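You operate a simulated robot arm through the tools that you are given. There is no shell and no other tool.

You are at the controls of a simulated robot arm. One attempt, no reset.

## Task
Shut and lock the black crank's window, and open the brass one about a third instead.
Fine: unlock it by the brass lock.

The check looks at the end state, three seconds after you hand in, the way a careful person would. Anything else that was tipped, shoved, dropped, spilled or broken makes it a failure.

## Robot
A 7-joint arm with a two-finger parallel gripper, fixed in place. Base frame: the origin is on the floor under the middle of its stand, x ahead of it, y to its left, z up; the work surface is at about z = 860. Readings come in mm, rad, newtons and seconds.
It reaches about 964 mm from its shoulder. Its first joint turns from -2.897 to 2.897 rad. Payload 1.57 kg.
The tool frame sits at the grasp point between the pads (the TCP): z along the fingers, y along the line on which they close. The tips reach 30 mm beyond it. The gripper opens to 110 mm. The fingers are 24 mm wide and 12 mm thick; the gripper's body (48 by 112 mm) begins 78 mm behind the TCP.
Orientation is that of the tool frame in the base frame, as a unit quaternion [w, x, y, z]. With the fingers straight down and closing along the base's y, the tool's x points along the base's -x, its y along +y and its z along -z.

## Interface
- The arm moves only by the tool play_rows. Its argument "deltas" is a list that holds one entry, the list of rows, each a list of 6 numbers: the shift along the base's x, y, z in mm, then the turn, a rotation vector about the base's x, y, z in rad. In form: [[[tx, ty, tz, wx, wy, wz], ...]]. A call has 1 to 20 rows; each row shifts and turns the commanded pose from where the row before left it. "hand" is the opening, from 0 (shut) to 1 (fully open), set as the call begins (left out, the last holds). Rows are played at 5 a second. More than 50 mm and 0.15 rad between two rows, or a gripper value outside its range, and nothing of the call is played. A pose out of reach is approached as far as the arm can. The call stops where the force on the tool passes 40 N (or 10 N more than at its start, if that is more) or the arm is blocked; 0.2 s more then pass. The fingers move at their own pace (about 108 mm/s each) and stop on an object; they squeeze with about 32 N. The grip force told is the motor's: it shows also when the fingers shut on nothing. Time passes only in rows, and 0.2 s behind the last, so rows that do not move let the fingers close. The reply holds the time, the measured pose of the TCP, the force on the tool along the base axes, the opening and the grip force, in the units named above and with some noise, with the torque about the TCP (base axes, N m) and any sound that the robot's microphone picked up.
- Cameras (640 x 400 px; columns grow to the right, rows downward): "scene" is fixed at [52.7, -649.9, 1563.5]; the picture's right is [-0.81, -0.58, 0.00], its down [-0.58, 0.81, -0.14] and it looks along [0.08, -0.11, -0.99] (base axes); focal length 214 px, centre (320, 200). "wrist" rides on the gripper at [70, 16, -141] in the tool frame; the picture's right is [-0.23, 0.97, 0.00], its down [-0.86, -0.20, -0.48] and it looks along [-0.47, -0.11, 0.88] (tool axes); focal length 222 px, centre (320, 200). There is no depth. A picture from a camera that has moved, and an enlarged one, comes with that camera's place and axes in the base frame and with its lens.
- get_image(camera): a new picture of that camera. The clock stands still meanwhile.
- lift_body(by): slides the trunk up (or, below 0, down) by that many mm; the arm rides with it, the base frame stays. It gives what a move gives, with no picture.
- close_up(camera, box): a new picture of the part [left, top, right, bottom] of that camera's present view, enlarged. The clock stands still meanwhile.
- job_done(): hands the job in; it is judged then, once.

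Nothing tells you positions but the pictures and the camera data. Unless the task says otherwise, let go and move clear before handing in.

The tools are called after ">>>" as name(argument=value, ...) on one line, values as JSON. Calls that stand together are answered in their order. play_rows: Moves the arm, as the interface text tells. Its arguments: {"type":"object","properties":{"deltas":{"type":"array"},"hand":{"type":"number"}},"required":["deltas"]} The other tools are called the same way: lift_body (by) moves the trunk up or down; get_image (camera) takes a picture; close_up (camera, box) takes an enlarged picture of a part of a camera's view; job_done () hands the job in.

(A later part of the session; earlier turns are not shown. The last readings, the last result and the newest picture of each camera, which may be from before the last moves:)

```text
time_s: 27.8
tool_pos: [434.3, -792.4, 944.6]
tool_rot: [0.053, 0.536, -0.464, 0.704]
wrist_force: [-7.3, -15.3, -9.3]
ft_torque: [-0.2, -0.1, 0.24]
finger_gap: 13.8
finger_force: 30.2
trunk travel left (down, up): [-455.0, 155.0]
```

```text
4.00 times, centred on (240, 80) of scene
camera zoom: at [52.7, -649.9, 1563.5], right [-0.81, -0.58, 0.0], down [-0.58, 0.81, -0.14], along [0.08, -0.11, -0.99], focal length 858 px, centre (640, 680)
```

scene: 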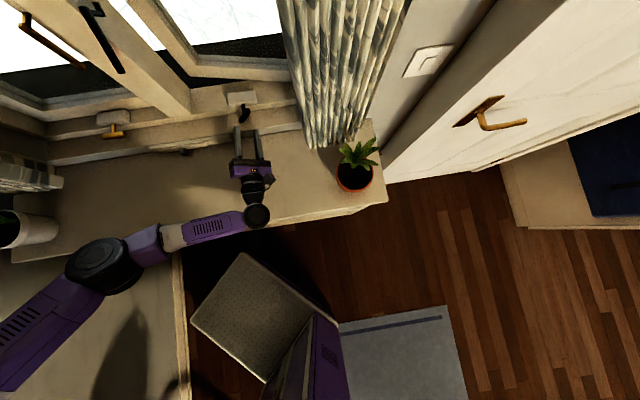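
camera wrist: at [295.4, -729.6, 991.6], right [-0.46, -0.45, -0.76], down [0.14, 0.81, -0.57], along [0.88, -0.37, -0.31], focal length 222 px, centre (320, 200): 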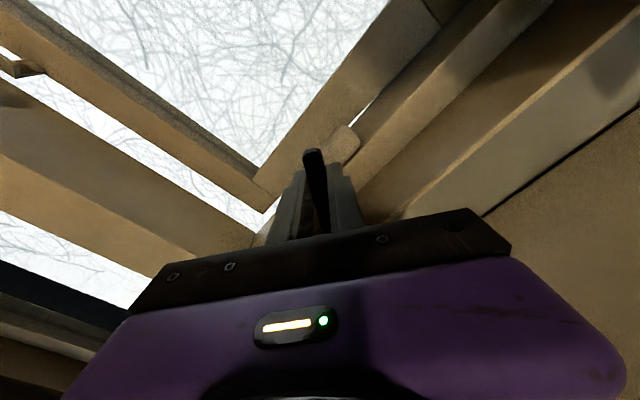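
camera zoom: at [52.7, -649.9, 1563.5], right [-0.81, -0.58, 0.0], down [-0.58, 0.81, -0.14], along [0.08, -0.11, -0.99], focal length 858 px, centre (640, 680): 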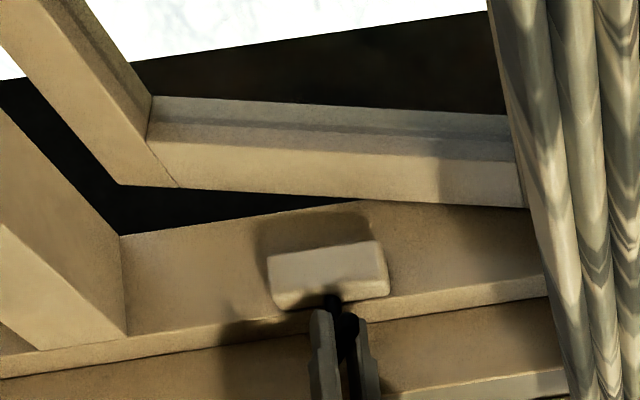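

The bar is gripped (14 mm thick) with a little sideways preload. I'll ease that off and try a small clockwise turn (as seen from the room) to find which way closes the sash.

>>> play_rows(deltas=[[[-1.2, -1.2, -1.2, 0, 0, 0], [0, 0, 0, 0, 0, 0]]])

>>> play_rows(deltas=[[[0, 0, 0, 0.05, -0.05, 0], [0, 0, 0, 0.05, -0.05, 0], [0, 0, 0, 0.05, -0.05, 0], [0, 0, 0, 0.05, -0.05, 0]]])

>>> get_image(camera="wrist")

>>> close_up(camera="scene", box=[160, 30, 320, 130])

```text
time_s: 28.4
tool_pos: [433.1, -792.2, 944.1]
tool_rot: [0.053, 0.537, -0.461, 0.704]
wrist_force: [-11.3, 8.6, -1.2]
ft_torque: [-0.49, -0.46, -0.14]
finger_gap: 14.0
finger_force: 30.3
trunk travel left (down, up): [-455.0, 155.0]
```

```text
time_s: 29.4
tool_pos: [433.2, -793.0, 944.0]
tool_rot: [-0.047, 0.465, -0.535, 0.704]
wrist_force: [-15.6, 13.8, -5.7]
ft_torque: [-0.09, -0.04, 0.46]
finger_gap: 13.9
finger_force: 30.3
trunk travel left (down, up): [-455.0, 155.0]
```

```text
taken
camera wrist: at [286.9, -738.3, 973.5], right [-0.29, -0.28, -0.91], down [0.23, 0.91, -0.36], along [0.93, -0.31, -0.2], focal length 222 px, centre (320, 200)
```

wrist: 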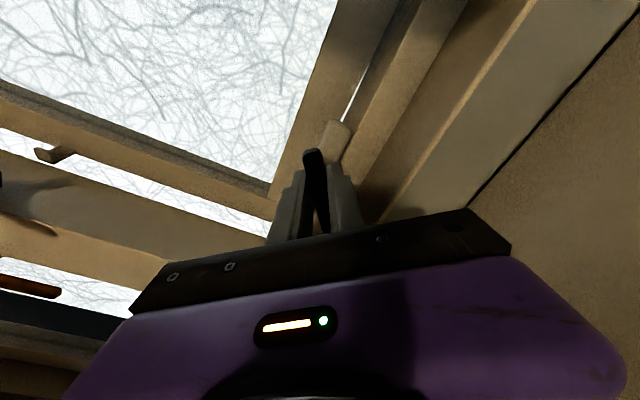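

```text
4.00 times, centred on (240, 80) of scene
camera zoom: at [52.7, -649.9, 1563.5], right [-0.81, -0.58, 0.0], down [-0.58, 0.81, -0.14], along [0.08, -0.11, -0.99], focal length 858 px, centre (640, 680)
```

zoom: 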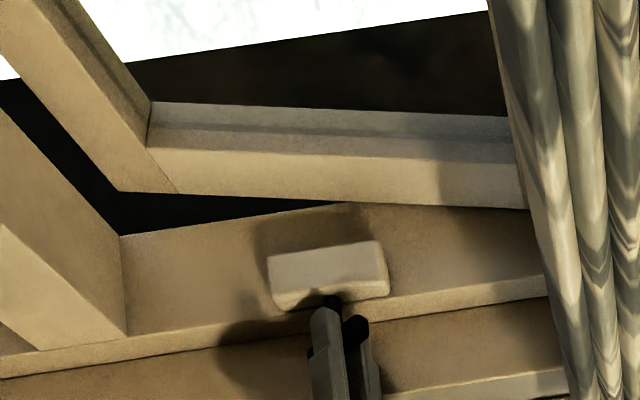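

The crank turned freely and the sash moved slightly inward, so clockwise closes it. The sash needs roughly 2 rad more, and I'll continue while easing off the small push along the window normal.

>>> play_rows(deltas=[[[-0.7, 0.7, 0, 0.06, -0.06, 0], [-0.7, 0.7, 0, 0.06, -0.06, 0], [0, 0, 0, 0.06, -0.06, 0], [0, 0, 0, 0.06, -0.06, 0], [0, 0, 0, 0.06, -0.06, 0], [0, 0, 0, 0.06, -0.06, 0]]])

>>> get_image(camera="scene")

>>> close_up(camera="scene", box=[160, 30, 320, 130])

```text
time_s: 30.8
tool_pos: [432.4, -791.7, 940.6]
tool_rot: [-0.224, 0.317, -0.635, 0.668]
wrist_force: [-0.1, -22.3, -28.3]
ft_torque: [-0.22, -0.05, 0.29]
finger_gap: 13.7
finger_force: 30.2
trunk travel left (down, up): [-455.0, 155.0]
```

```text
taken
```

scene: 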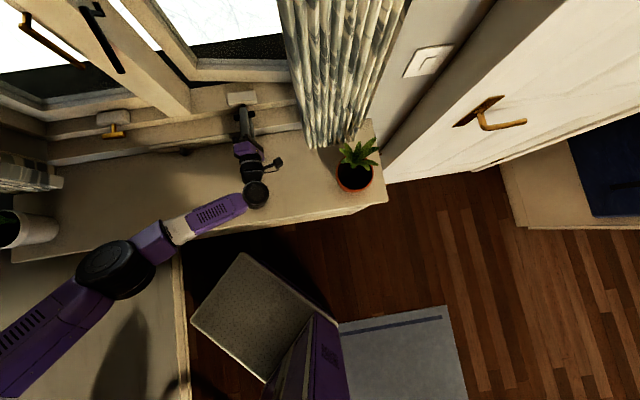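

```text
4.00 times, centred on (240, 80) of scene
camera zoom: at [52.7, -649.9, 1563.5], right [-0.81, -0.58, 0.0], down [-0.58, 0.81, -0.14], along [0.08, -0.11, -0.99], focal length 858 px, centre (640, 680)
```

zoom: 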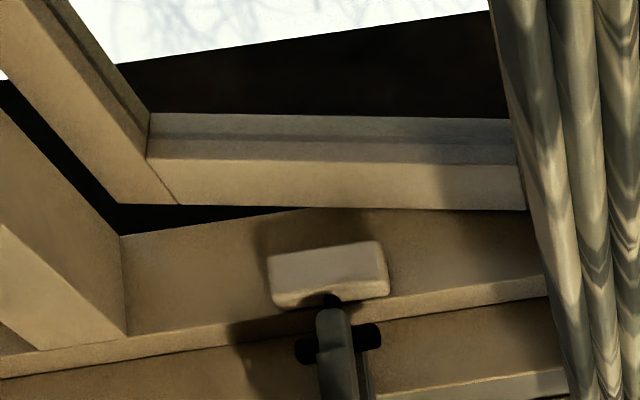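

The sash keeps closing, but the grip point is a few mm off the crank's axis and the side force is building. I'll re-centre (slightly down) before turning further.

>>> play_rows(deltas=[[[0.3, -0.3, -2, 0, 0, 0], [0.3, -0.3, -2, 0, 0, 0], [0, 0, 0, 0, 0, 0]]])

```text
time_s: 31.6
tool_pos: [432.2, -791.7, 941.4]
tool_rot: [-0.223, 0.316, -0.634, 0.67]
wrist_force: [-9.4, -0.4, -14.1]
ft_torque: [-0.03, 0.05, 0.88]
finger_gap: 13.8
finger_force: 29.7
trunk travel left (down, up): [-455.0, 155.0]
```

Side force is down. I'll continue clockwise, letting the grip point follow its small circle.

>>> play_rows(deltas=[[[0, 0, -0.8, 0.07, -0.07, 0], [0, 0, -0.8, 0.07, -0.07, 0], [0, 0, -0.5, 0.07, -0.07, 0], [0, 0, -0.5, 0.07, -0.07, 0], [0.1, 0.1, -0.4, 0.07, -0.07, 0]]])

>>> get_image(camera="scene")

>>> close_up(camera="scene", box=[160, 30, 320, 130])

```text
time_s: 32.8
tool_pos: [433.2, -792.0, 939.8]
tool_rot: [0.383, -0.153, 0.691, -0.595]
wrist_force: [-7.7, 9.9, 2.7]
ft_torque: [-0.24, -0.23, 0.46]
finger_gap: 13.8
finger_force: 30.8
trunk travel left (down, up): [-455.0, 155.0]
```

```text
taken
```

scene: 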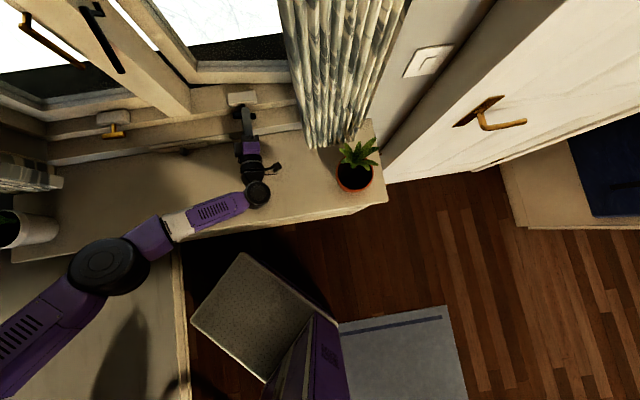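

```text
4.00 times, centred on (240, 80) of scene
camera zoom: at [52.7, -649.9, 1563.5], right [-0.81, -0.58, 0.0], down [-0.58, 0.81, -0.14], along [0.08, -0.11, -0.99], focal length 858 px, centre (640, 680)
```

zoom: 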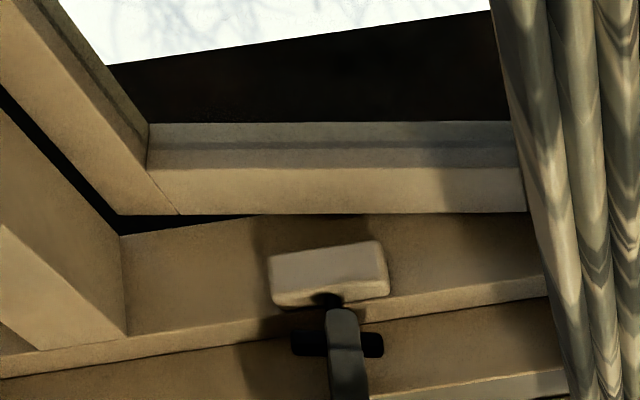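

Closing well, about 0.8 rad to go. The camera side of the wrist is now coming round towards the sill, so I'll release, back off, roll back half a turn (the bar is symmetric) and regrip.

>>> play_rows(deltas=[[[0, 0, 0, 0, 0, 0], [0, 0, 0, 0, 0, 0], [-12.4, 12.4, 0, 0, 0, 0], [-12.4, 12.4, 0, 0, 0, 0], [-12.4, 12.4, 0, 0, 0, 0], [-12.4, 12.4, 0, 0, 0, 0]]], hand=0.32)

>>> play_rows(deltas=[[[0, 0, 2, -0.1055, 0.1055, 0], [0, 0, 2, -0.1055, 0.1055, 0], [0, 0, 2, -0.1055, 0.1055, 0], [0, 0, 2, -0.1055, 0.1055, 0], [0, 0, 2, -0.1055, 0.1055, 0], [0, 0, 0, -0.1055, 0.1055, 0], [0, 0, 0, -0.1055, 0.1055, 0], [0, 0, 0, -0.1055, 0.1055, 0], [0, 0, 0, -0.1055, 0.1055, 0], [0, 0, 0, -0.1055, 0.1055, 0], [0, 0, 0, -0.1055, 0.1055, 0]]])

>>> get_image(camera="wrist")

>>> get_image(camera="scene")

```text
time_s: 34.2
tool_pos: [384.7, -742.7, 937.3]
tool_rot: [0.382, -0.151, 0.691, -0.595]
wrist_force: [-0.6, 0.1, -0.1]
ft_torque: [0.0, -0.01, 0.01]
finger_gap: 35.1
finger_force: 0.1
trunk travel left (down, up): [-455.0, 155.0]
```

```text
time_s: 36.6
tool_pos: [383.4, -743.1, 948.1]
tool_rot: [0.176, 0.609, -0.361, 0.684]
wrist_force: [-0.4, -0.3, 0.1]
ft_torque: [-0.02, -0.02, -0.01]
finger_gap: 35.0
finger_force: 0.1
trunk travel left (down, up): [-455.0, 155.0]
```

```text
taken
camera wrist: at [258.2, -666.8, 1010.5], right [-0.62, -0.61, -0.49], down [-0.03, 0.64, -0.77], along [0.78, -0.46, -0.42], focal length 222 px, centre (320, 200)
```

wrist: 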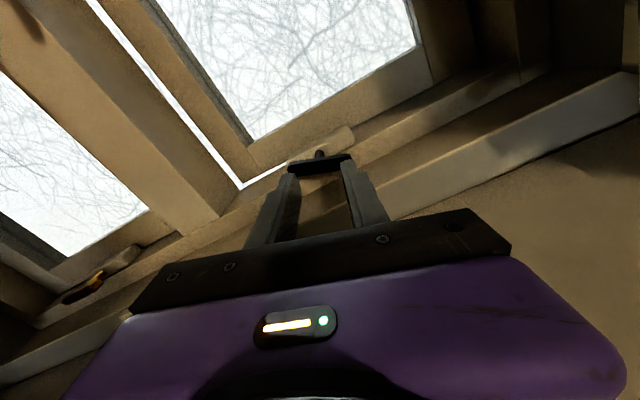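

```text
taken
```

scene: 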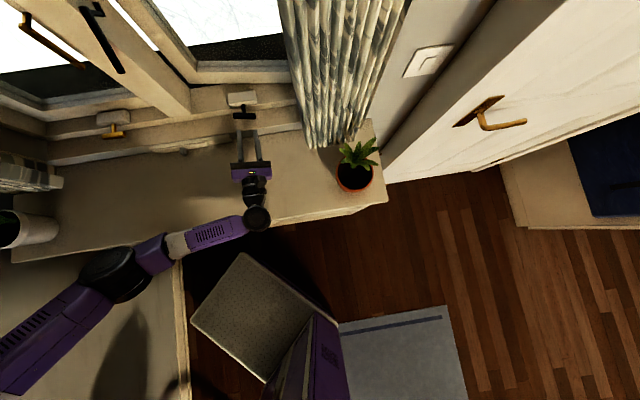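

>>> play_rows(deltas=[[[0, 0, 0, -0.106, 0.106, 0], [0, 0, 0, -0.106, 0.106, 0], [0, 0, 0, -0.106, 0.106, 0], [0, 0, 0, -0.106, 0.106, 0], [0, 0, 0, -0.106, 0.106, 0], [0, 0, 0, -0.106, 0.106, 0], [0, 0, 0, -0.106, 0.106, 0], [0, 0, 0, -0.106, 0.106, 0], [0, 0, 0, -0.106, 0.106, 0], [0, 0, 0, -0.106, 0.106, 0]]])

>>> get_image(camera="wrist")

>>> close_up(camera="wrist", box=[240, 100, 400, 200])

>>> close_up(camera="scene", box=[160, 30, 320, 130])

```text
time_s: 38.8
tool_pos: [382.3, -741.9, 948.2]
tool_rot: [0.596, 0.69, 0.15, 0.381]
wrist_force: [0.1, -1.0, 0.2]
ft_torque: [0.01, 0.02, 0.0]
finger_gap: 34.9
finger_force: 0.0
trunk travel left (down, up): [-455.0, 155.0]
```

```text
taken
camera wrist: at [325.7, -599.0, 986.8], right [-0.39, -0.39, 0.83], down [-0.86, -0.18, -0.48], along [0.34, -0.9, -0.26], focal length 222 px, centre (320, 200)
```

wrist: 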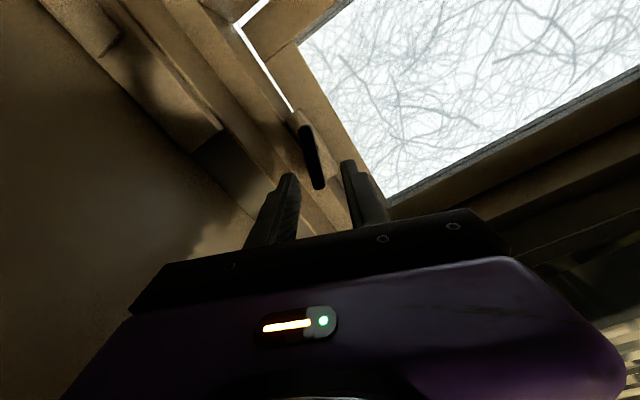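

```text
4.00 times, centred on (320, 150) of wrist
camera zoom: at [325.7, -599.0, 986.8], right [-0.39, -0.39, 0.83], down [-0.86, -0.18, -0.48], along [0.34, -0.9, -0.26], focal length 888 px, centre (320, 400)
```

zoom: 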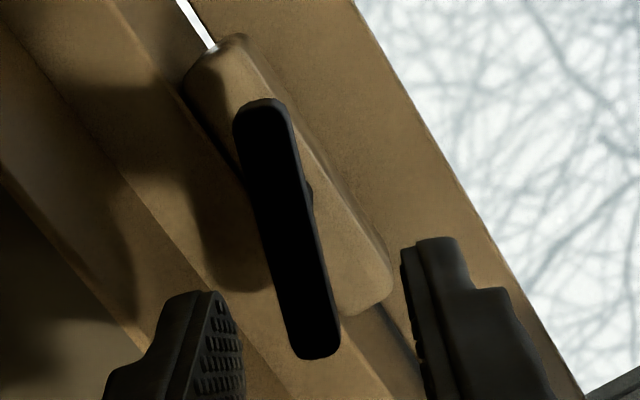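

```text
4.00 times, centred on (240, 80) of scene
camera zoom: at [52.7, -649.9, 1563.5], right [-0.81, -0.58, 0.0], down [-0.58, 0.81, -0.14], along [0.08, -0.11, -0.99], focal length 858 px, centre (640, 680)
```

zoom: 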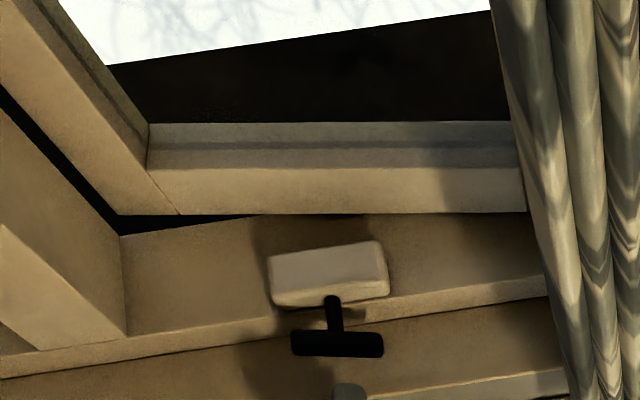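

The bar is lined up with the new grip angle, sitting about 7 mm below the hand's axis. I'll correct that, advance and grip again.

>>> play_rows(deltas=[[[0.9, 0.9, -3.7, 0, 0, 0], [0.9, 0.9, -3.7, 0, 0, 0], [10.1, -10.1, 0, 0, 0, 0], [10.1, -10.1, 0, 0, 0, 0], [10.1, -10.1, 0, 0, 0, 0], [10.1, -10.1, 0, 0, 0, 0], [10.1, -10.1, 0, 0, 0, 0]]])

>>> play_rows(deltas=[[[0, 0, 0, 0, 0, 0], [0, 0, 0, 0, 0, 0], [0, 0, 0, 0, 0, 0]]], hand=0)

```text
time_s: 40.4
tool_pos: [435.0, -790.9, 940.6]
tool_rot: [0.596, 0.69, 0.149, 0.382]
wrist_force: [0.6, -0.3, -0.5]
ft_torque: [0.02, 0.03, -0.03]
finger_gap: 35.2
finger_force: 0.1
trunk travel left (down, up): [-455.0, 155.0]
```

```text
time_s: 41.2
tool_pos: [435.3, -791.6, 939.7]
tool_rot: [0.597, 0.69, 0.149, 0.382]
wrist_force: [0.1, -3.8, 3.5]
ft_torque: [0.32, 0.33, -0.09]
finger_gap: 13.8
finger_force: 30.0
trunk travel left (down, up): [-455.0, 155.0]
```

A clean, centred grip. Turning clockwise again.

>>> play_rows(deltas=[[[0, 0, 0, 0.07, -0.07, 0], [0, 0, 0, 0.07, -0.07, 0], [0, 0, 0, 0.07, -0.07, 0], [0, 0, 0, 0.07, -0.07, 0], [0, 0, 0, 0.07, -0.07, 0]]])

>>> close_up(camera="scene", box=[160, 30, 320, 130])

```text
time_s: 42.4
tool_pos: [436.7, -791.0, 940.2]
tool_rot: [0.484, 0.707, -0.025, 0.516]
wrist_force: [2.0, -11.9, -2.7]
ft_torque: [-0.15, -0.13, 0.47]
finger_gap: 13.8
finger_force: 30.2
trunk travel left (down, up): [-455.0, 155.0]
```

```text
4.00 times, centred on (240, 80) of scene
camera zoom: at [52.7, -649.9, 1563.5], right [-0.81, -0.58, 0.0], down [-0.58, 0.81, -0.14], along [0.08, -0.11, -0.99], focal length 858 px, centre (640, 680)
```

zoom: 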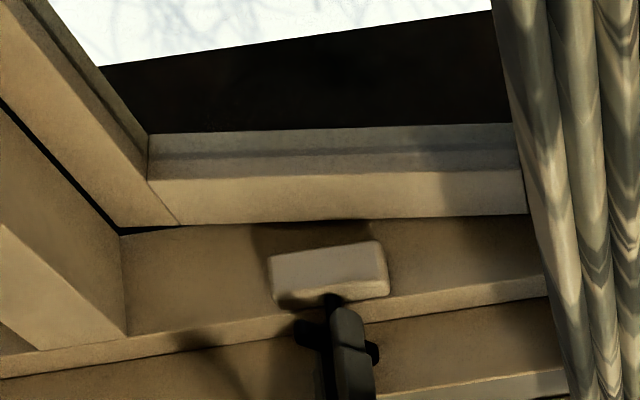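

The sash keeps swinging in, with more to go than I first guessed. I'll keep turning.

>>> play_rows(deltas=[[[0, 0, 0, 0.07, -0.07, 0], [0, 0, 0, 0.07, -0.07, 0], [0, 0, 0, 0.07, -0.07, 0], [0, 0, 0, 0.07, -0.07, 0], [0, 0, 0, 0.07, -0.07, 0], [0, 0, 0, 0.07, -0.07, 0]]])

>>> close_up(camera="scene", box=[160, 30, 320, 130])

```text
time_s: 43.8
tool_pos: [437.2, -790.7, 940.2]
tool_rot: [0.31, 0.669, -0.231, 0.635]
wrist_force: [6.4, -4.0, -3.4]
ft_torque: [0.28, 0.3, 0.17]
finger_gap: 13.9
finger_force: 30.1
trunk travel left (down, up): [-455.0, 155.0]
```

```text
4.00 times, centred on (240, 80) of scene
camera zoom: at [52.7, -649.9, 1563.5], right [-0.81, -0.58, 0.0], down [-0.58, 0.81, -0.14], along [0.08, -0.11, -0.99], focal length 858 px, centre (640, 680)
```

zoom: 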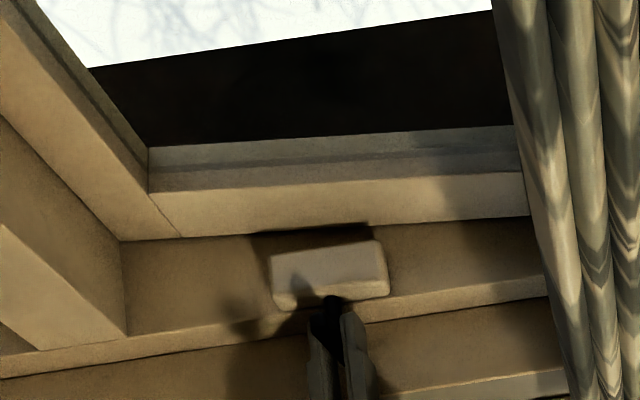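

>>> play_rows(deltas=[[[0, 0, 0, 0.07, -0.07, 0], [0, 0, 0, 0.07, -0.07, 0], [0, 0, 0, 0.07, -0.07, 0], [0, 0, 0, 0.07, -0.07, 0], [0, 0, 0, 0.07, -0.07, 0]]])

>>> close_up(camera="scene", box=[160, 30, 320, 130])

>>> get_image(camera="wrist")

```text
time_s: 45.0
tool_pos: [436.8, -791.8, 939.7]
tool_rot: [0.145, 0.593, -0.387, 0.691]
wrist_force: [8.7, 3.4, -4.5]
ft_torque: [-0.21, -0.17, 0.16]
finger_gap: 13.7
finger_force: 30.2
trunk travel left (down, up): [-455.0, 155.0]
```

```text
4.00 times, centred on (240, 80) of scene
camera zoom: at [52.7, -649.9, 1563.5], right [-0.81, -0.58, 0.0], down [-0.58, 0.81, -0.14], along [0.08, -0.11, -0.99], focal length 858 px, centre (640, 680)
```

zoom: 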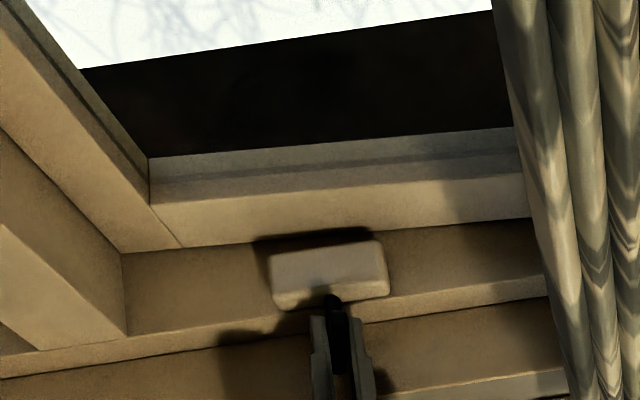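

```text
taken
camera wrist: at [308.1, -718.7, 999.4], right [-0.59, -0.58, -0.57], down [0.01, 0.69, -0.72], along [0.81, -0.43, -0.4], focal length 222 px, centre (320, 200)
```

wrist: 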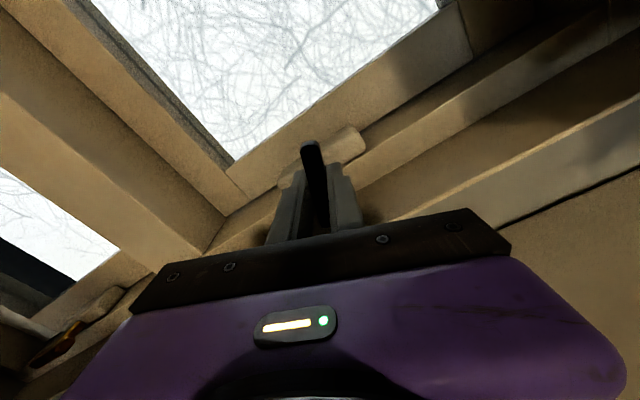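

Still moving smoothly. Continuing toward the closed stop.

>>> play_rows(deltas=[[[0, 0, 0, 0.07, -0.07, 0], [0, 0, 0, 0.07, -0.07, 0], [0, 0, 0, 0.07, -0.07, 0], [0, 0, 0, 0.07, -0.07, 0], [0, 0, 0, 0.07, -0.07, 0]]])

>>> close_up(camera="scene", box=[160, 30, 320, 130])

>>> close_up(camera="scene", box=[0, 0, 320, 200])

```text
time_s: 46.2
tool_pos: [436.7, -790.5, 940.5]
tool_rot: [-0.028, 0.481, -0.52, 0.705]
wrist_force: [15.6, 2.9, -5.0]
ft_torque: [-0.17, -0.18, 0.11]
finger_gap: 13.8
finger_force: 30.5
trunk travel left (down, up): [-455.0, 155.0]
```

```text
4.00 times, centred on (240, 80) of scene
camera zoom: at [52.7, -649.9, 1563.5], right [-0.81, -0.58, 0.0], down [-0.58, 0.81, -0.14], along [0.08, -0.11, -0.99], focal length 858 px, centre (640, 680)
```

zoom: 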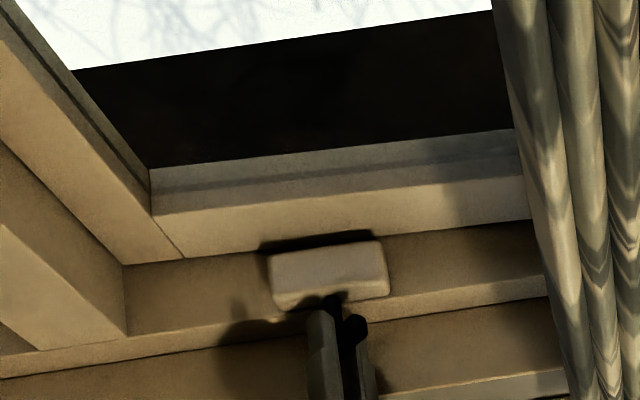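

```text
2.00 times, centred on (160, 100) of scene
camera zoom: at [52.7, -649.9, 1563.5], right [-0.81, -0.58, 0.0], down [-0.58, 0.81, -0.14], along [0.08, -0.11, -0.99], focal length 429 px, centre (640, 400)
```

zoom: 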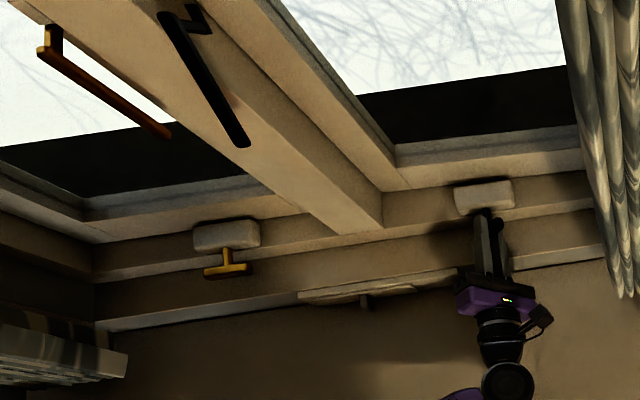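

>>> play_rows(deltas=[[[0, 0, 0, 0.07, -0.07, 0], [0, 0, 0, 0.07, -0.07, 0], [0, 0, 0, 0.07, -0.07, 0], [0, 0, 0, 0.07, -0.07, 0], [0, 0, 0, 0.07, -0.07, 0]]])

>>> close_up(camera="scene", box=[160, 30, 320, 130])

```text
time_s: 47.4
tool_pos: [437.1, -790.6, 941.7]
tool_rot: [-0.201, 0.338, -0.622, 0.676]
wrist_force: [17.1, 10.0, 1.7]
ft_torque: [-0.29, -0.16, 0.23]
finger_gap: 14.0
finger_force: 30.3
trunk travel left (down, up): [-455.0, 155.0]
```

```text
4.00 times, centred on (240, 80) of scene
camera zoom: at [52.7, -649.9, 1563.5], right [-0.81, -0.58, 0.0], down [-0.58, 0.81, -0.14], along [0.08, -0.11, -0.99], focal length 858 px, centre (640, 680)
```

zoom: 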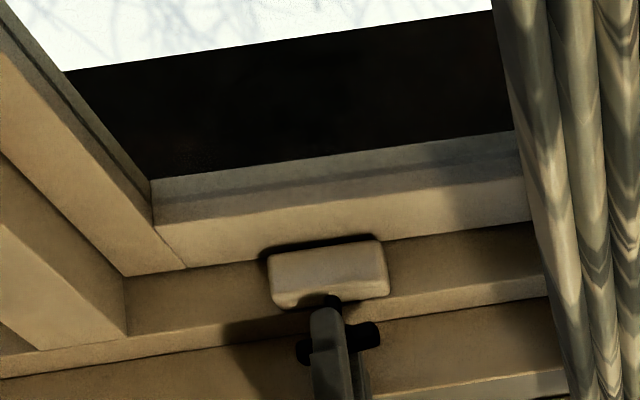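

>>> play_rows(deltas=[[[0, 0, 0, 0.05, -0.05, 0], [0, 0, 0, 0.05, -0.05, 0], [0, 0, 0, 0.05, -0.05, 0], [0, 0, 0, 0.05, -0.05, 0]]])

>>> close_up(camera="scene", box=[160, 30, 320, 130])

```text
time_s: 48.4
tool_pos: [436.3, -790.7, 940.2]
tool_rot: [0.293, -0.248, 0.664, -0.641]
wrist_force: [16.0, 2.1, 1.2]
ft_torque: [-1.02, 0.16, 0.25]
finger_gap: 15.1
finger_force: 31.4
trunk travel left (down, up): [-455.0, 155.0]
```

```text
4.00 times, centred on (240, 80) of scene
camera zoom: at [52.7, -649.9, 1563.5], right [-0.81, -0.58, 0.0], down [-0.58, 0.81, -0.14], along [0.08, -0.11, -0.99], focal length 858 px, centre (640, 680)
```

zoom: 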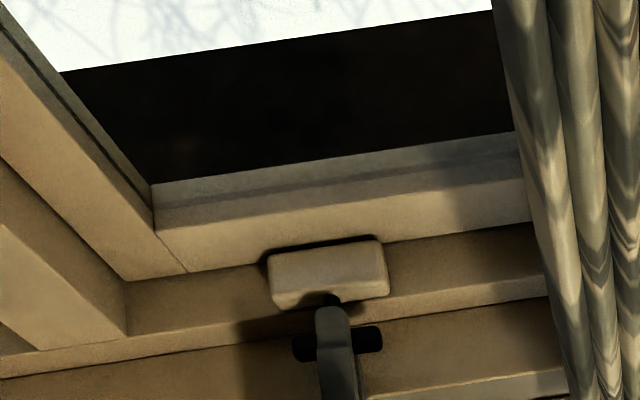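

The crank has hit its stop: the torque rose and the bar began twisting in the pads, and the sash now lines up with the frame. I'll release, back away and verify that it stays shut.

>>> play_rows(deltas=[[[0, 0, 0, 0, 0, 0], [0, 0, 0, 0, 0, 0], [-12.4, 12.4, 0, 0, 0, 0], [-12.4, 12.4, 0, 0, 0, 0], [-12.4, 12.4, 0, 0, 0, 0], [-12.4, 12.4, 0, 0, 0, 0], [-12.4, 12.4, 0, 0, 0, 0]]], hand=0.36)

>>> play_rows(deltas=[[[0, 0, 5, -0.1055, 0.1055, 0], [0, 0, 5, -0.1055, 0.1055, 0], [0, 0, 5, -0.1055, 0.1055, 0], [0, 0, 5, -0.1055, 0.1055, 0], [0, 0, 5, -0.1055, 0.1055, 0], [0, 0, 5, -0.1055, 0.1055, 0], [0, 0, 5, -0.1055, 0.1055, 0], [0, 0, 5, -0.1055, 0.1055, 0], [0, 0, 5, -0.1055, 0.1055, 0], [0, 0, 5, -0.1055, 0.1055, 0], [0, 0, 5, -0.05, 0.05, 0]]])

>>> get_image(camera="wrist")

>>> get_image(camera="scene")

>>> close_up(camera="scene", box=[0, 0, 320, 200])

```text
time_s: 50.0
tool_pos: [374.6, -729.1, 941.1]
tool_rot: [0.294, -0.248, 0.663, -0.642]
wrist_force: [0.4, -0.5, -0.7]
ft_torque: [-0.01, 0.03, 0.02]
finger_gap: 39.6
finger_force: 0.0
trunk travel left (down, up): [-455.0, 155.0]
```

```text
time_s: 52.4
tool_pos: [373.7, -729.5, 995.6]
tool_rot: [0.246, 0.642, -0.297, 0.662]
wrist_force: [-0.3, -0.1, 1.1]
ft_torque: [0.02, 0.01, 0.0]
finger_gap: 39.3
finger_force: 0.1
trunk travel left (down, up): [-455.0, 155.0]
```

```text
taken
camera wrist: at [257.8, -643.9, 1063.9], right [-0.68, -0.67, -0.3], down [-0.15, 0.53, -0.84], along [0.72, -0.52, -0.46], focal length 222 px, centre (320, 200)
```

wrist: 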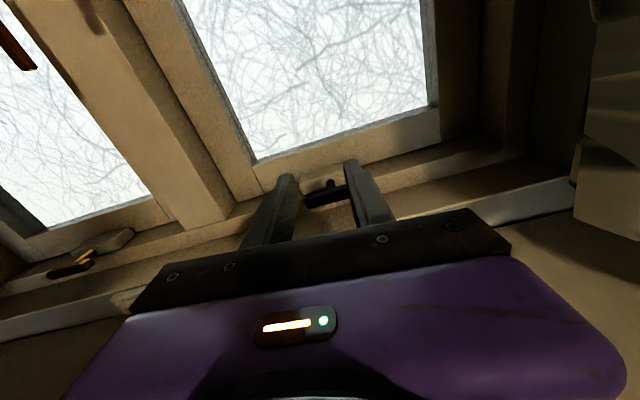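

```text
taken
```

scene: 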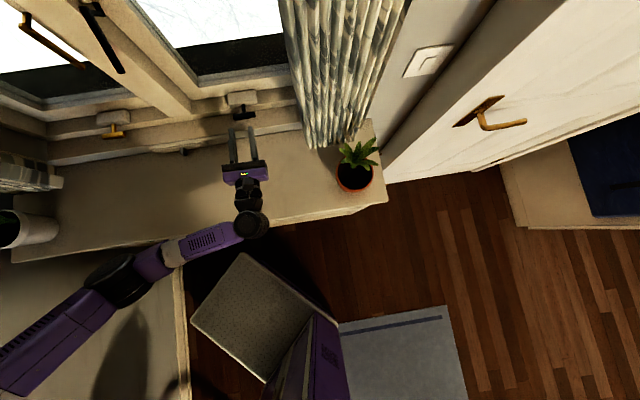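

```text
2.00 times, centred on (160, 100) of scene
camera zoom: at [52.7, -649.9, 1563.5], right [-0.81, -0.58, 0.0], down [-0.58, 0.81, -0.14], along [0.08, -0.11, -0.99], focal length 429 px, centre (640, 400)
```

zoom: 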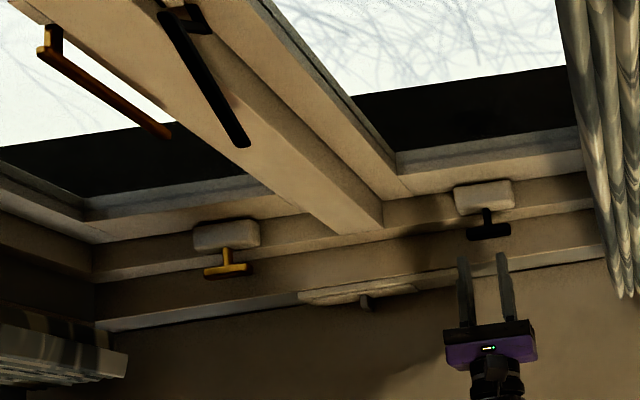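

The black sash is flush and its bar lies level, just like the closed brass one. Next I'll lock it: raise up, move in front of the black lever (t≈-104), and with the fingers shut push its free end in toward the window.

>>> lift_body(by=150)

>>> play_rows(deltas=[[[0, 0, 20, 0, 0, 0], [0, 0, 25, 0, 0, 0], [0, 0, 25, 0, 0, 0], [21, 21, 0, 0, 0, 0], [21, 21, 0, 0, 0, 0], [21, 21, 0, 0, 0, 0], [21, 21, 0, 0, 0, 0], [20.4, 20.4, 0, 0, 0, 0]]], hand=0)

>>> get_image(camera="wrist")

>>> get_image(camera="scene")

```text
time_s: 54.1
tool_pos: [373.6, -728.4, 1145.6]
tool_rot: [0.244, 0.642, -0.297, 0.663]
wrist_force: [0.3, 0.1, 0.1]
ft_torque: [0.0, 0.0, 0.0]
finger_gap: 39.5
finger_force: 0.1
trunk travel left (down, up): [-605.0, 5.0]
```

```text
time_s: 55.9
tool_pos: [477.4, -626.1, 1215.3]
tool_rot: [0.245, 0.641, -0.298, 0.663]
wrist_force: [0.3, -0.3, -0.6]
ft_torque: [0.0, 0.01, 0.03]
finger_gap: 0.0
finger_force: 21.1
trunk travel left (down, up): [-605.0, 5.0]
```

```text
taken
camera wrist: at [360.8, -540.9, 1283.5], right [-0.68, -0.67, -0.31], down [-0.15, 0.53, -0.84], along [0.72, -0.52, -0.46], focal length 222 px, centre (320, 200)
```

wrist: 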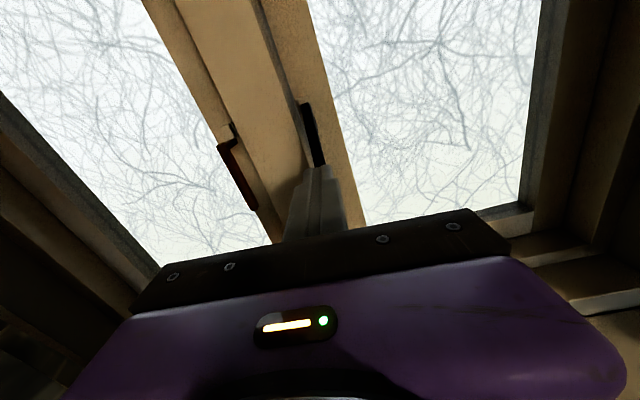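

```text
taken
```

scene: 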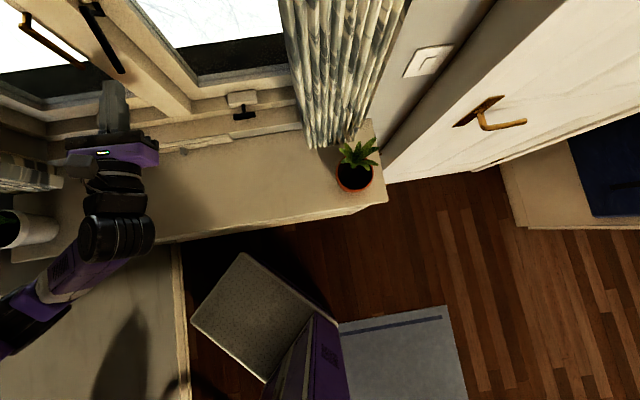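

The closed fingers are right in front of the black lever. I'll push straight toward the window at z≈1215, in slow steps.

>>> play_rows(deltas=[[[7.1, -7.1, 0, 0, 0, 0], [7.1, -7.1, 0, 0, 0, 0], [7.1, -7.1, 0, 0, 0, 0], [7.1, -7.1, 0, 0, 0, 0], [7.1, -7.1, 0, 0, 0, 0]]])

>>> get_image(camera="wrist")

>>> close_up(camera="scene", box=[0, 0, 200, 125])

```text
time_s: 57.1
tool_pos: [513.7, -660.3, 1215.1]
tool_rot: [0.244, 0.642, -0.297, 0.663]
wrist_force: [0.5, -0.2, -0.5]
ft_torque: [-0.01, 0.01, 0.0]
finger_gap: 0.0
finger_force: 21.4
trunk travel left (down, up): [-605.0, 5.0]
```

```text
taken
camera wrist: at [397.7, -575.5, 1283.5], right [-0.68, -0.67, -0.3], down [-0.15, 0.53, -0.84], along [0.72, -0.52, -0.46], focal length 222 px, centre (320, 200)
```

wrist: 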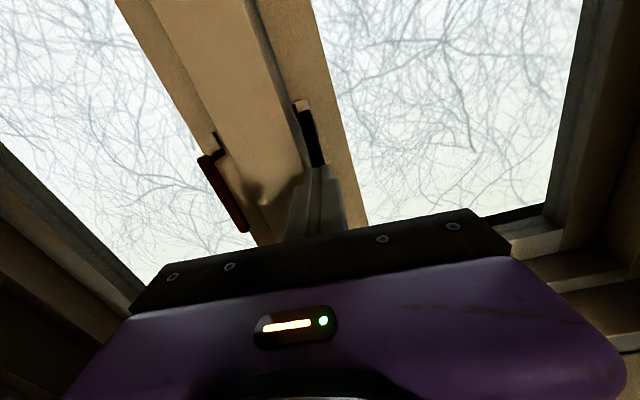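

```text
3.20 times, centred on (100, 62) of scene
camera zoom: at [52.7, -649.9, 1563.5], right [-0.81, -0.58, 0.0], down [-0.58, 0.81, -0.14], along [0.08, -0.11, -0.99], focal length 686 px, centre (1024, 640)
```

zoom: 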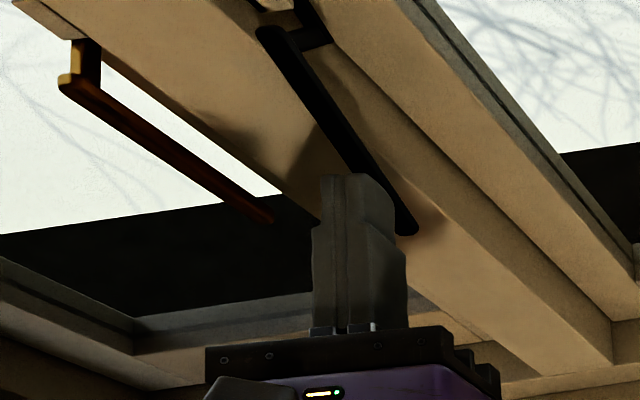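

Contact has begun with almost no resistance. Continuing the push gently.

>>> play_rows(deltas=[[[4.2, -4.2, 0, 0, 0, 0], [4.2, -4.2, 0, 0, 0, 0], [4.2, -4.2, 0, 0, 0, 0], [4.2, -4.2, 0, 0, 0, 0]]])

>>> close_up(camera="scene", box=[0, 0, 200, 125])

>>> close_up(camera="wrist", box=[180, 60, 380, 185])

```text
time_s: 58.1
tool_pos: [529.2, -677.6, 1215.7]
tool_rot: [0.246, 0.642, -0.297, 0.663]
wrist_force: [-1.3, -0.2, -0.4]
ft_torque: [0.01, 0.0, 0.01]
finger_gap: 0.1
finger_force: 21.1
trunk travel left (down, up): [-605.0, 5.0]
```

```text
3.20 times, centred on (100, 62) of scene
camera zoom: at [52.7, -649.9, 1563.5], right [-0.81, -0.58, 0.0], down [-0.58, 0.81, -0.14], along [0.08, -0.11, -0.99], focal length 686 px, centre (1024, 640)
```

zoom: 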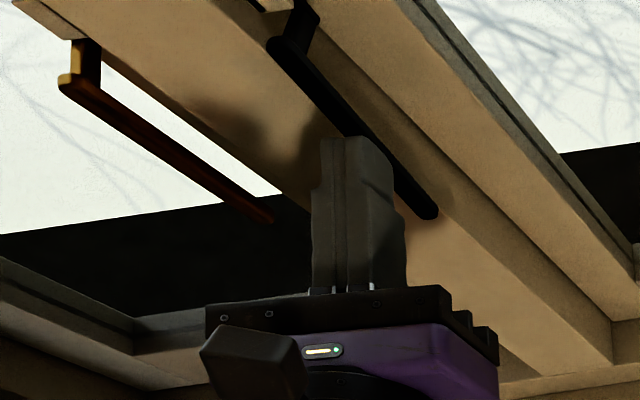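

```text
3.20 times, centred on (280, 122) of wrist
camera zoom: at [413.9, -592.1, 1283.5], right [-0.68, -0.67, -0.3], down [-0.15, 0.53, -0.84], along [0.72, -0.52, -0.46], focal length 711 px, centre (448, 448)
```

zoom: 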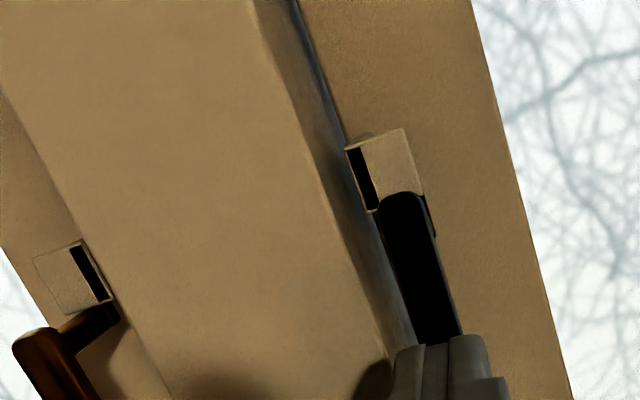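

The lever is swinging in easily. A bit further, until it stands vertical or meets its stop.

>>> play_rows(deltas=[[[2.8, -2.8, 0, 0, 0, 0], [2.8, -2.8, 0, 0, 0, 0], [2.8, -2.8, 0, 0, 0, 0], [2.8, -2.8, 0, 0, 0, 0]]])

>>> close_up(camera="scene", box=[0, 0, 200, 125])

>>> close_up(camera="wrist", box=[180, 60, 380, 185])

```text
time_s: 59.1
tool_pos: [537.6, -685.1, 1215.5]
tool_rot: [0.245, 0.642, -0.296, 0.663]
wrist_force: [-9.8, 24.8, 2.0]
ft_torque: [-0.32, -0.19, 0.26]
finger_gap: 0.0
finger_force: 21.6
trunk travel left (down, up): [-605.0, 5.0]
stopped in row 4: the force on the tool passed its limit at 44 N (the readings are from after the stop); the commanded pose is now the measured one
```

```text
3.20 times, centred on (100, 62) of scene
camera zoom: at [52.7, -649.9, 1563.5], right [-0.81, -0.58, 0.0], down [-0.58, 0.81, -0.14], along [0.08, -0.11, -0.99], focal length 686 px, centre (1024, 640)
```

zoom: 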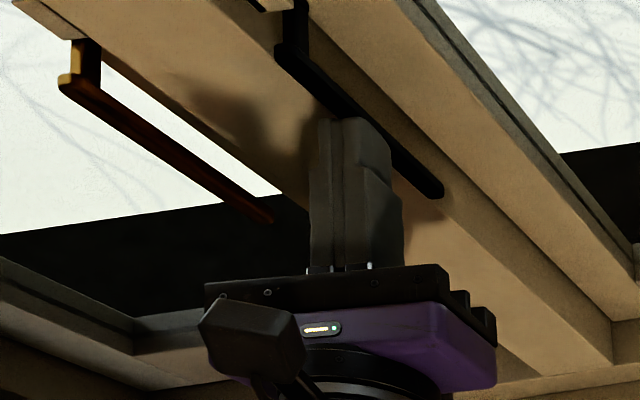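

```text
3.20 times, centred on (280, 122) of wrist
camera zoom: at [422.7, -600.2, 1283.7], right [-0.67, -0.67, -0.3], down [-0.15, 0.53, -0.84], along [0.72, -0.52, -0.46], focal length 711 px, centre (448, 448)
```

zoom: 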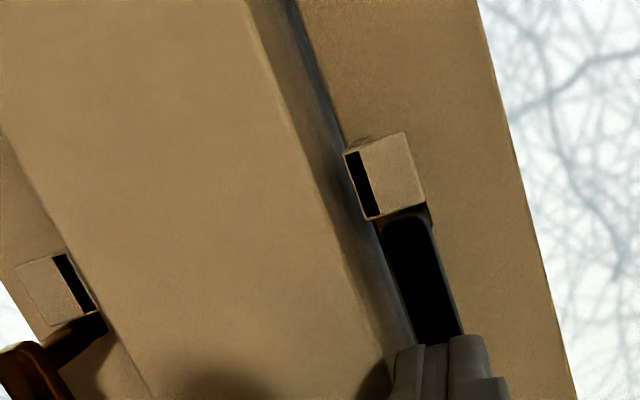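

The lever met its stop and now lines up like the locked brass one. I'll back off and check it before moving to the brass lever.

>>> play_rows(deltas=[[[-14, 14, 0, 0, 0, 0], [-14, 14, 0, 0, 0, 0], [-14, 14, 0, 0, 0, 0], [-14, 14, 0, 0, 0, 0], [20, 20, -6, 0, 0, 0], [20, 20, -6, 0, 0, 0], [20, 20, -6, 0, 0, 0], [18, 18, -6, 0, 0, 0]]], hand=0.3)

>>> get_image(camera="wrist")

>>> close_up(camera="wrist", box=[240, 60, 440, 185])

>>> close_up(camera="scene", box=[0, 0, 200, 125])

```text
time_s: 61.0
tool_pos: [561.9, -553.5, 1192.0]
tool_rot: [0.244, 0.642, -0.298, 0.663]
wrist_force: [-0.3, 0.1, 0.3]
ft_torque: [0.01, -0.03, -0.02]
finger_gap: 33.2
finger_force: 0.0
trunk travel left (down, up): [-605.0, 5.0]
```

```text
taken
camera wrist: at [446.8, -467.5, 1259.9], right [-0.68, -0.67, -0.3], down [-0.15, 0.53, -0.84], along [0.72, -0.52, -0.46], focal length 222 px, centre (320, 200)
```

wrist: 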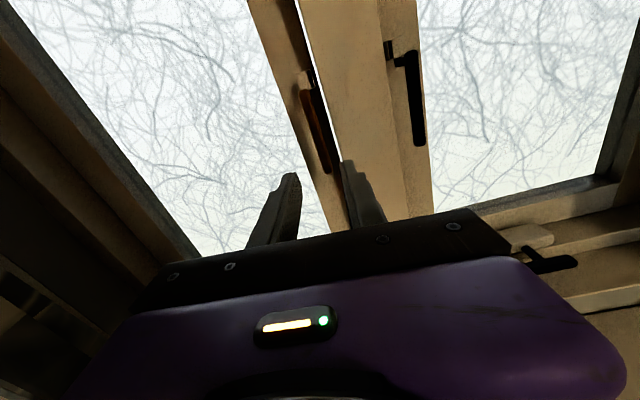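

```text
3.20 times, centred on (340, 122) of wrist
camera zoom: at [446.8, -467.5, 1259.9], right [-0.68, -0.67, -0.3], down [-0.15, 0.53, -0.84], along [0.72, -0.52, -0.46], focal length 711 px, centre (256, 448)
```

zoom: 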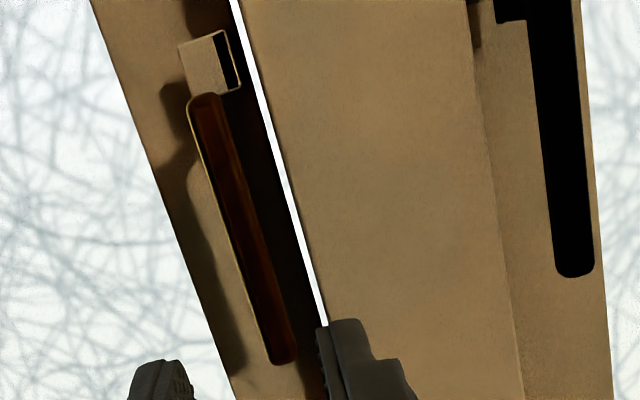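

```text
3.20 times, centred on (100, 62) of scene
camera zoom: at [52.7, -649.9, 1563.5], right [-0.81, -0.58, 0.0], down [-0.58, 0.81, -0.14], along [0.08, -0.11, -0.99], focal length 686 px, centre (1024, 640)
```

zoom: 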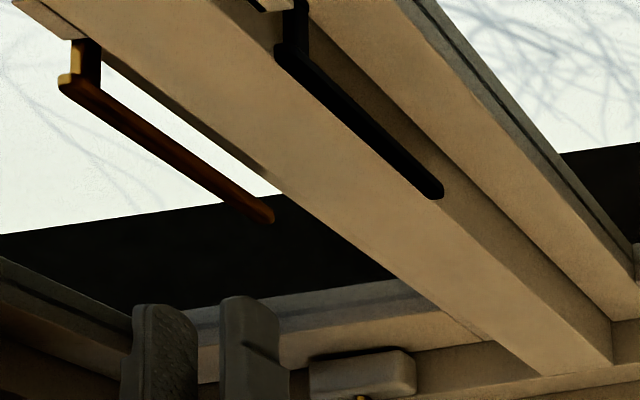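

The black lever stays upright and hooked. The hand is now in front of the brass lever with its bar centred between the fingers. I'll advance until the fingertips straddle it and close gently.

>>> play_rows(deltas=[[[10.8, -10.8, -0.7, 0, 0, 0], [10.8, -10.8, -0.7, 0, 0, 0], [10.8, -10.8, -0.7, 0, 0, 0], [10.8, -10.8, -0.7, 0, 0, 0], [10.8, -10.8, -0.7, 0, 0, 0]]])

>>> get_image(camera="wrist")

>>> close_up(camera="wrist", box=[240, 80, 440, 205])

>>> close_up(camera="scene", box=[0, 0, 200, 125])

```text
time_s: 62.1
tool_pos: [616.1, -606.3, 1187.9]
tool_rot: [0.245, 0.642, -0.298, 0.663]
wrist_force: [-0.4, -0.2, 0.8]
ft_torque: [0.0, 0.0, -0.01]
finger_gap: 32.8
finger_force: 0.0
trunk travel left (down, up): [-605.0, 5.0]
```

```text
taken
camera wrist: at [499.9, -521.7, 1256.2], right [-0.68, -0.67, -0.3], down [-0.15, 0.53, -0.84], along [0.72, -0.52, -0.46], focal length 222 px, centre (320, 200)
```

wrist: 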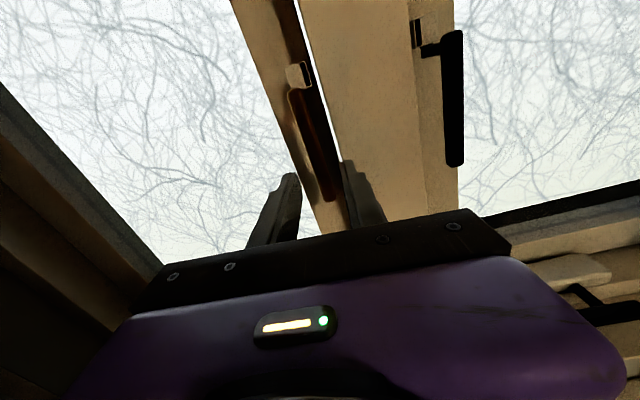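

```text
3.20 times, centred on (340, 142) of wrist
camera zoom: at [499.9, -521.7, 1256.2], right [-0.68, -0.67, -0.3], down [-0.15, 0.53, -0.84], along [0.72, -0.52, -0.46], focal length 711 px, centre (256, 384)
```

zoom: 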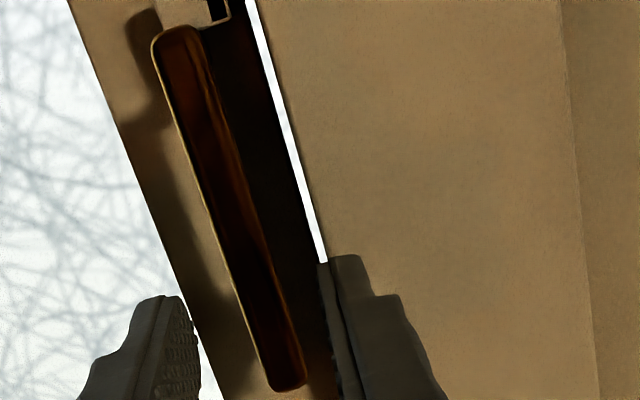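

```text
3.20 times, centred on (100, 62) of scene
camera zoom: at [52.7, -649.9, 1563.5], right [-0.81, -0.58, 0.0], down [-0.58, 0.81, -0.14], along [0.08, -0.11, -0.99], focal length 686 px, centre (1024, 640)
```

zoom: 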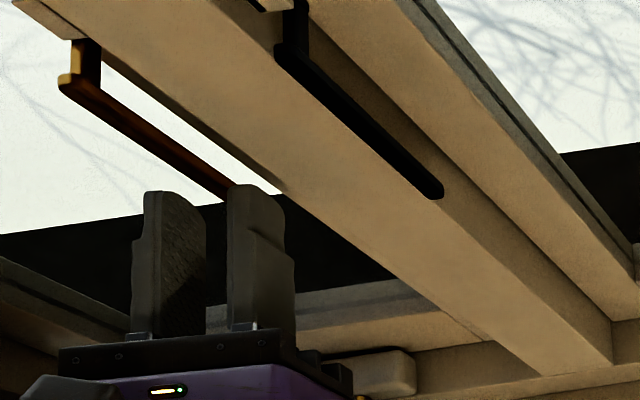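

Well centred. Another 14 mm forward, then close on the bar.

>>> play_rows(deltas=[[[5, -5, 0, 0, 0, 0], [5, -5, 0, 0, 0, 0], [0, 0, 0, 0, 0, 0]]])

>>> play_rows(deltas=[[[0, 0, 0, 0, 0, 0], [0, 0, 0, 0, 0, 0], [0, 0, 0, 0, 0, 0]]], hand=0)

>>> close_up(camera="scene", box=[0, 0, 200, 125])

>>> close_up(camera="wrist", box=[240, 80, 440, 205])

```text
time_s: 63.0
tool_pos: [625.0, -616.3, 1185.5]
tool_rot: [0.245, 0.643, -0.298, 0.662]
wrist_force: [-0.7, -0.1, -0.1]
ft_torque: [0.0, 0.01, 0.03]
finger_gap: 32.8
finger_force: 0.1
trunk travel left (down, up): [-605.0, 5.0]
```

```text
time_s: 63.8
tool_pos: [623.0, -617.8, 1187.0]
tool_rot: [0.245, 0.642, -0.299, 0.662]
wrist_force: [-5.3, -5.8, 0.5]
ft_torque: [-0.51, 0.55, 0.01]
finger_gap: 13.3
finger_force: 29.6
trunk travel left (down, up): [-605.0, 5.0]
```

```text
3.20 times, centred on (100, 62) of scene
camera zoom: at [52.7, -649.9, 1563.5], right [-0.81, -0.58, 0.0], down [-0.58, 0.81, -0.14], along [0.08, -0.11, -0.99], focal length 686 px, centre (1024, 640)
```

zoom: 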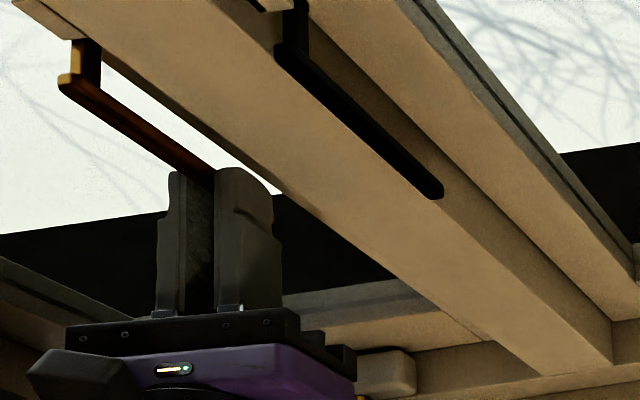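

```text
3.20 times, centred on (340, 142) of wrist
camera zoom: at [508.6, -532.1, 1254.8], right [-0.68, -0.67, -0.3], down [-0.15, 0.53, -0.84], along [0.72, -0.52, -0.46], focal length 711 px, centre (256, 384)
```

zoom: 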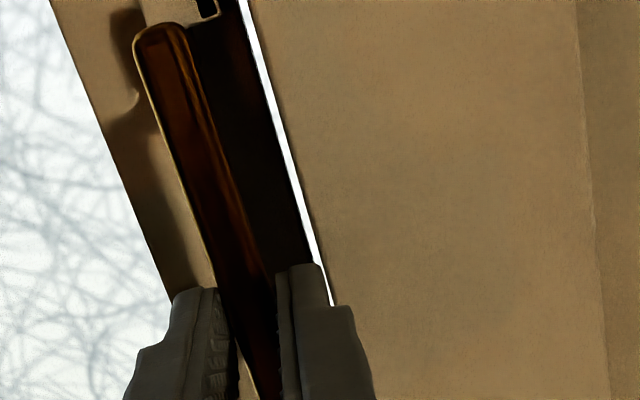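

The brass lever is gripped. I'll swing it out and up around its pivot, tilting the hand along with it, starting with 15°.

>>> play_rows(deltas=[[[-2.9, 2.9, 2.7, 0.0463, 0.0463, 0], [-2.9, 2.9, 3.0, 0.0463, 0.0463, 0], [-2.7, 2.7, 3.2, 0.0463, 0.0463, 0], [-2.5, 2.5, 3.5, 0.0463, 0.0463, 0]]])

>>> close_up(camera="scene", box=[0, 0, 200, 125])

```text
time_s: 64.8
tool_pos: [612.9, -606.6, 1197.6]
tool_rot: [0.211, 0.721, -0.336, 0.568]
wrist_force: [-9.4, -6.9, -5.5]
ft_torque: [-0.41, 0.62, 0.14]
finger_gap: 13.3
finger_force: 29.6
trunk travel left (down, up): [-605.0, 5.0]
```

```text
3.20 times, centred on (100, 62) of scene
camera zoom: at [52.7, -649.9, 1563.5], right [-0.81, -0.58, 0.0], down [-0.58, 0.81, -0.14], along [0.08, -0.11, -0.99], focal length 686 px, centre (1024, 640)
```

zoom: 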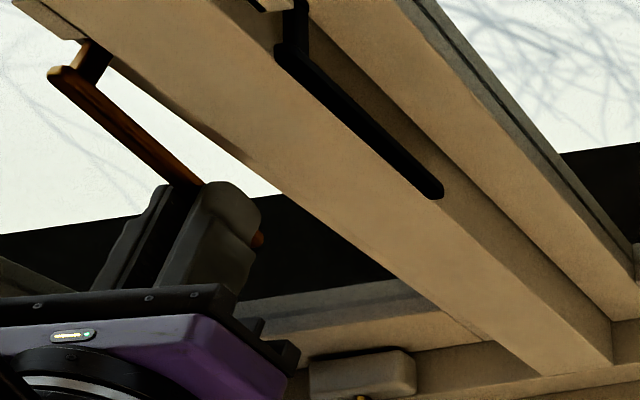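

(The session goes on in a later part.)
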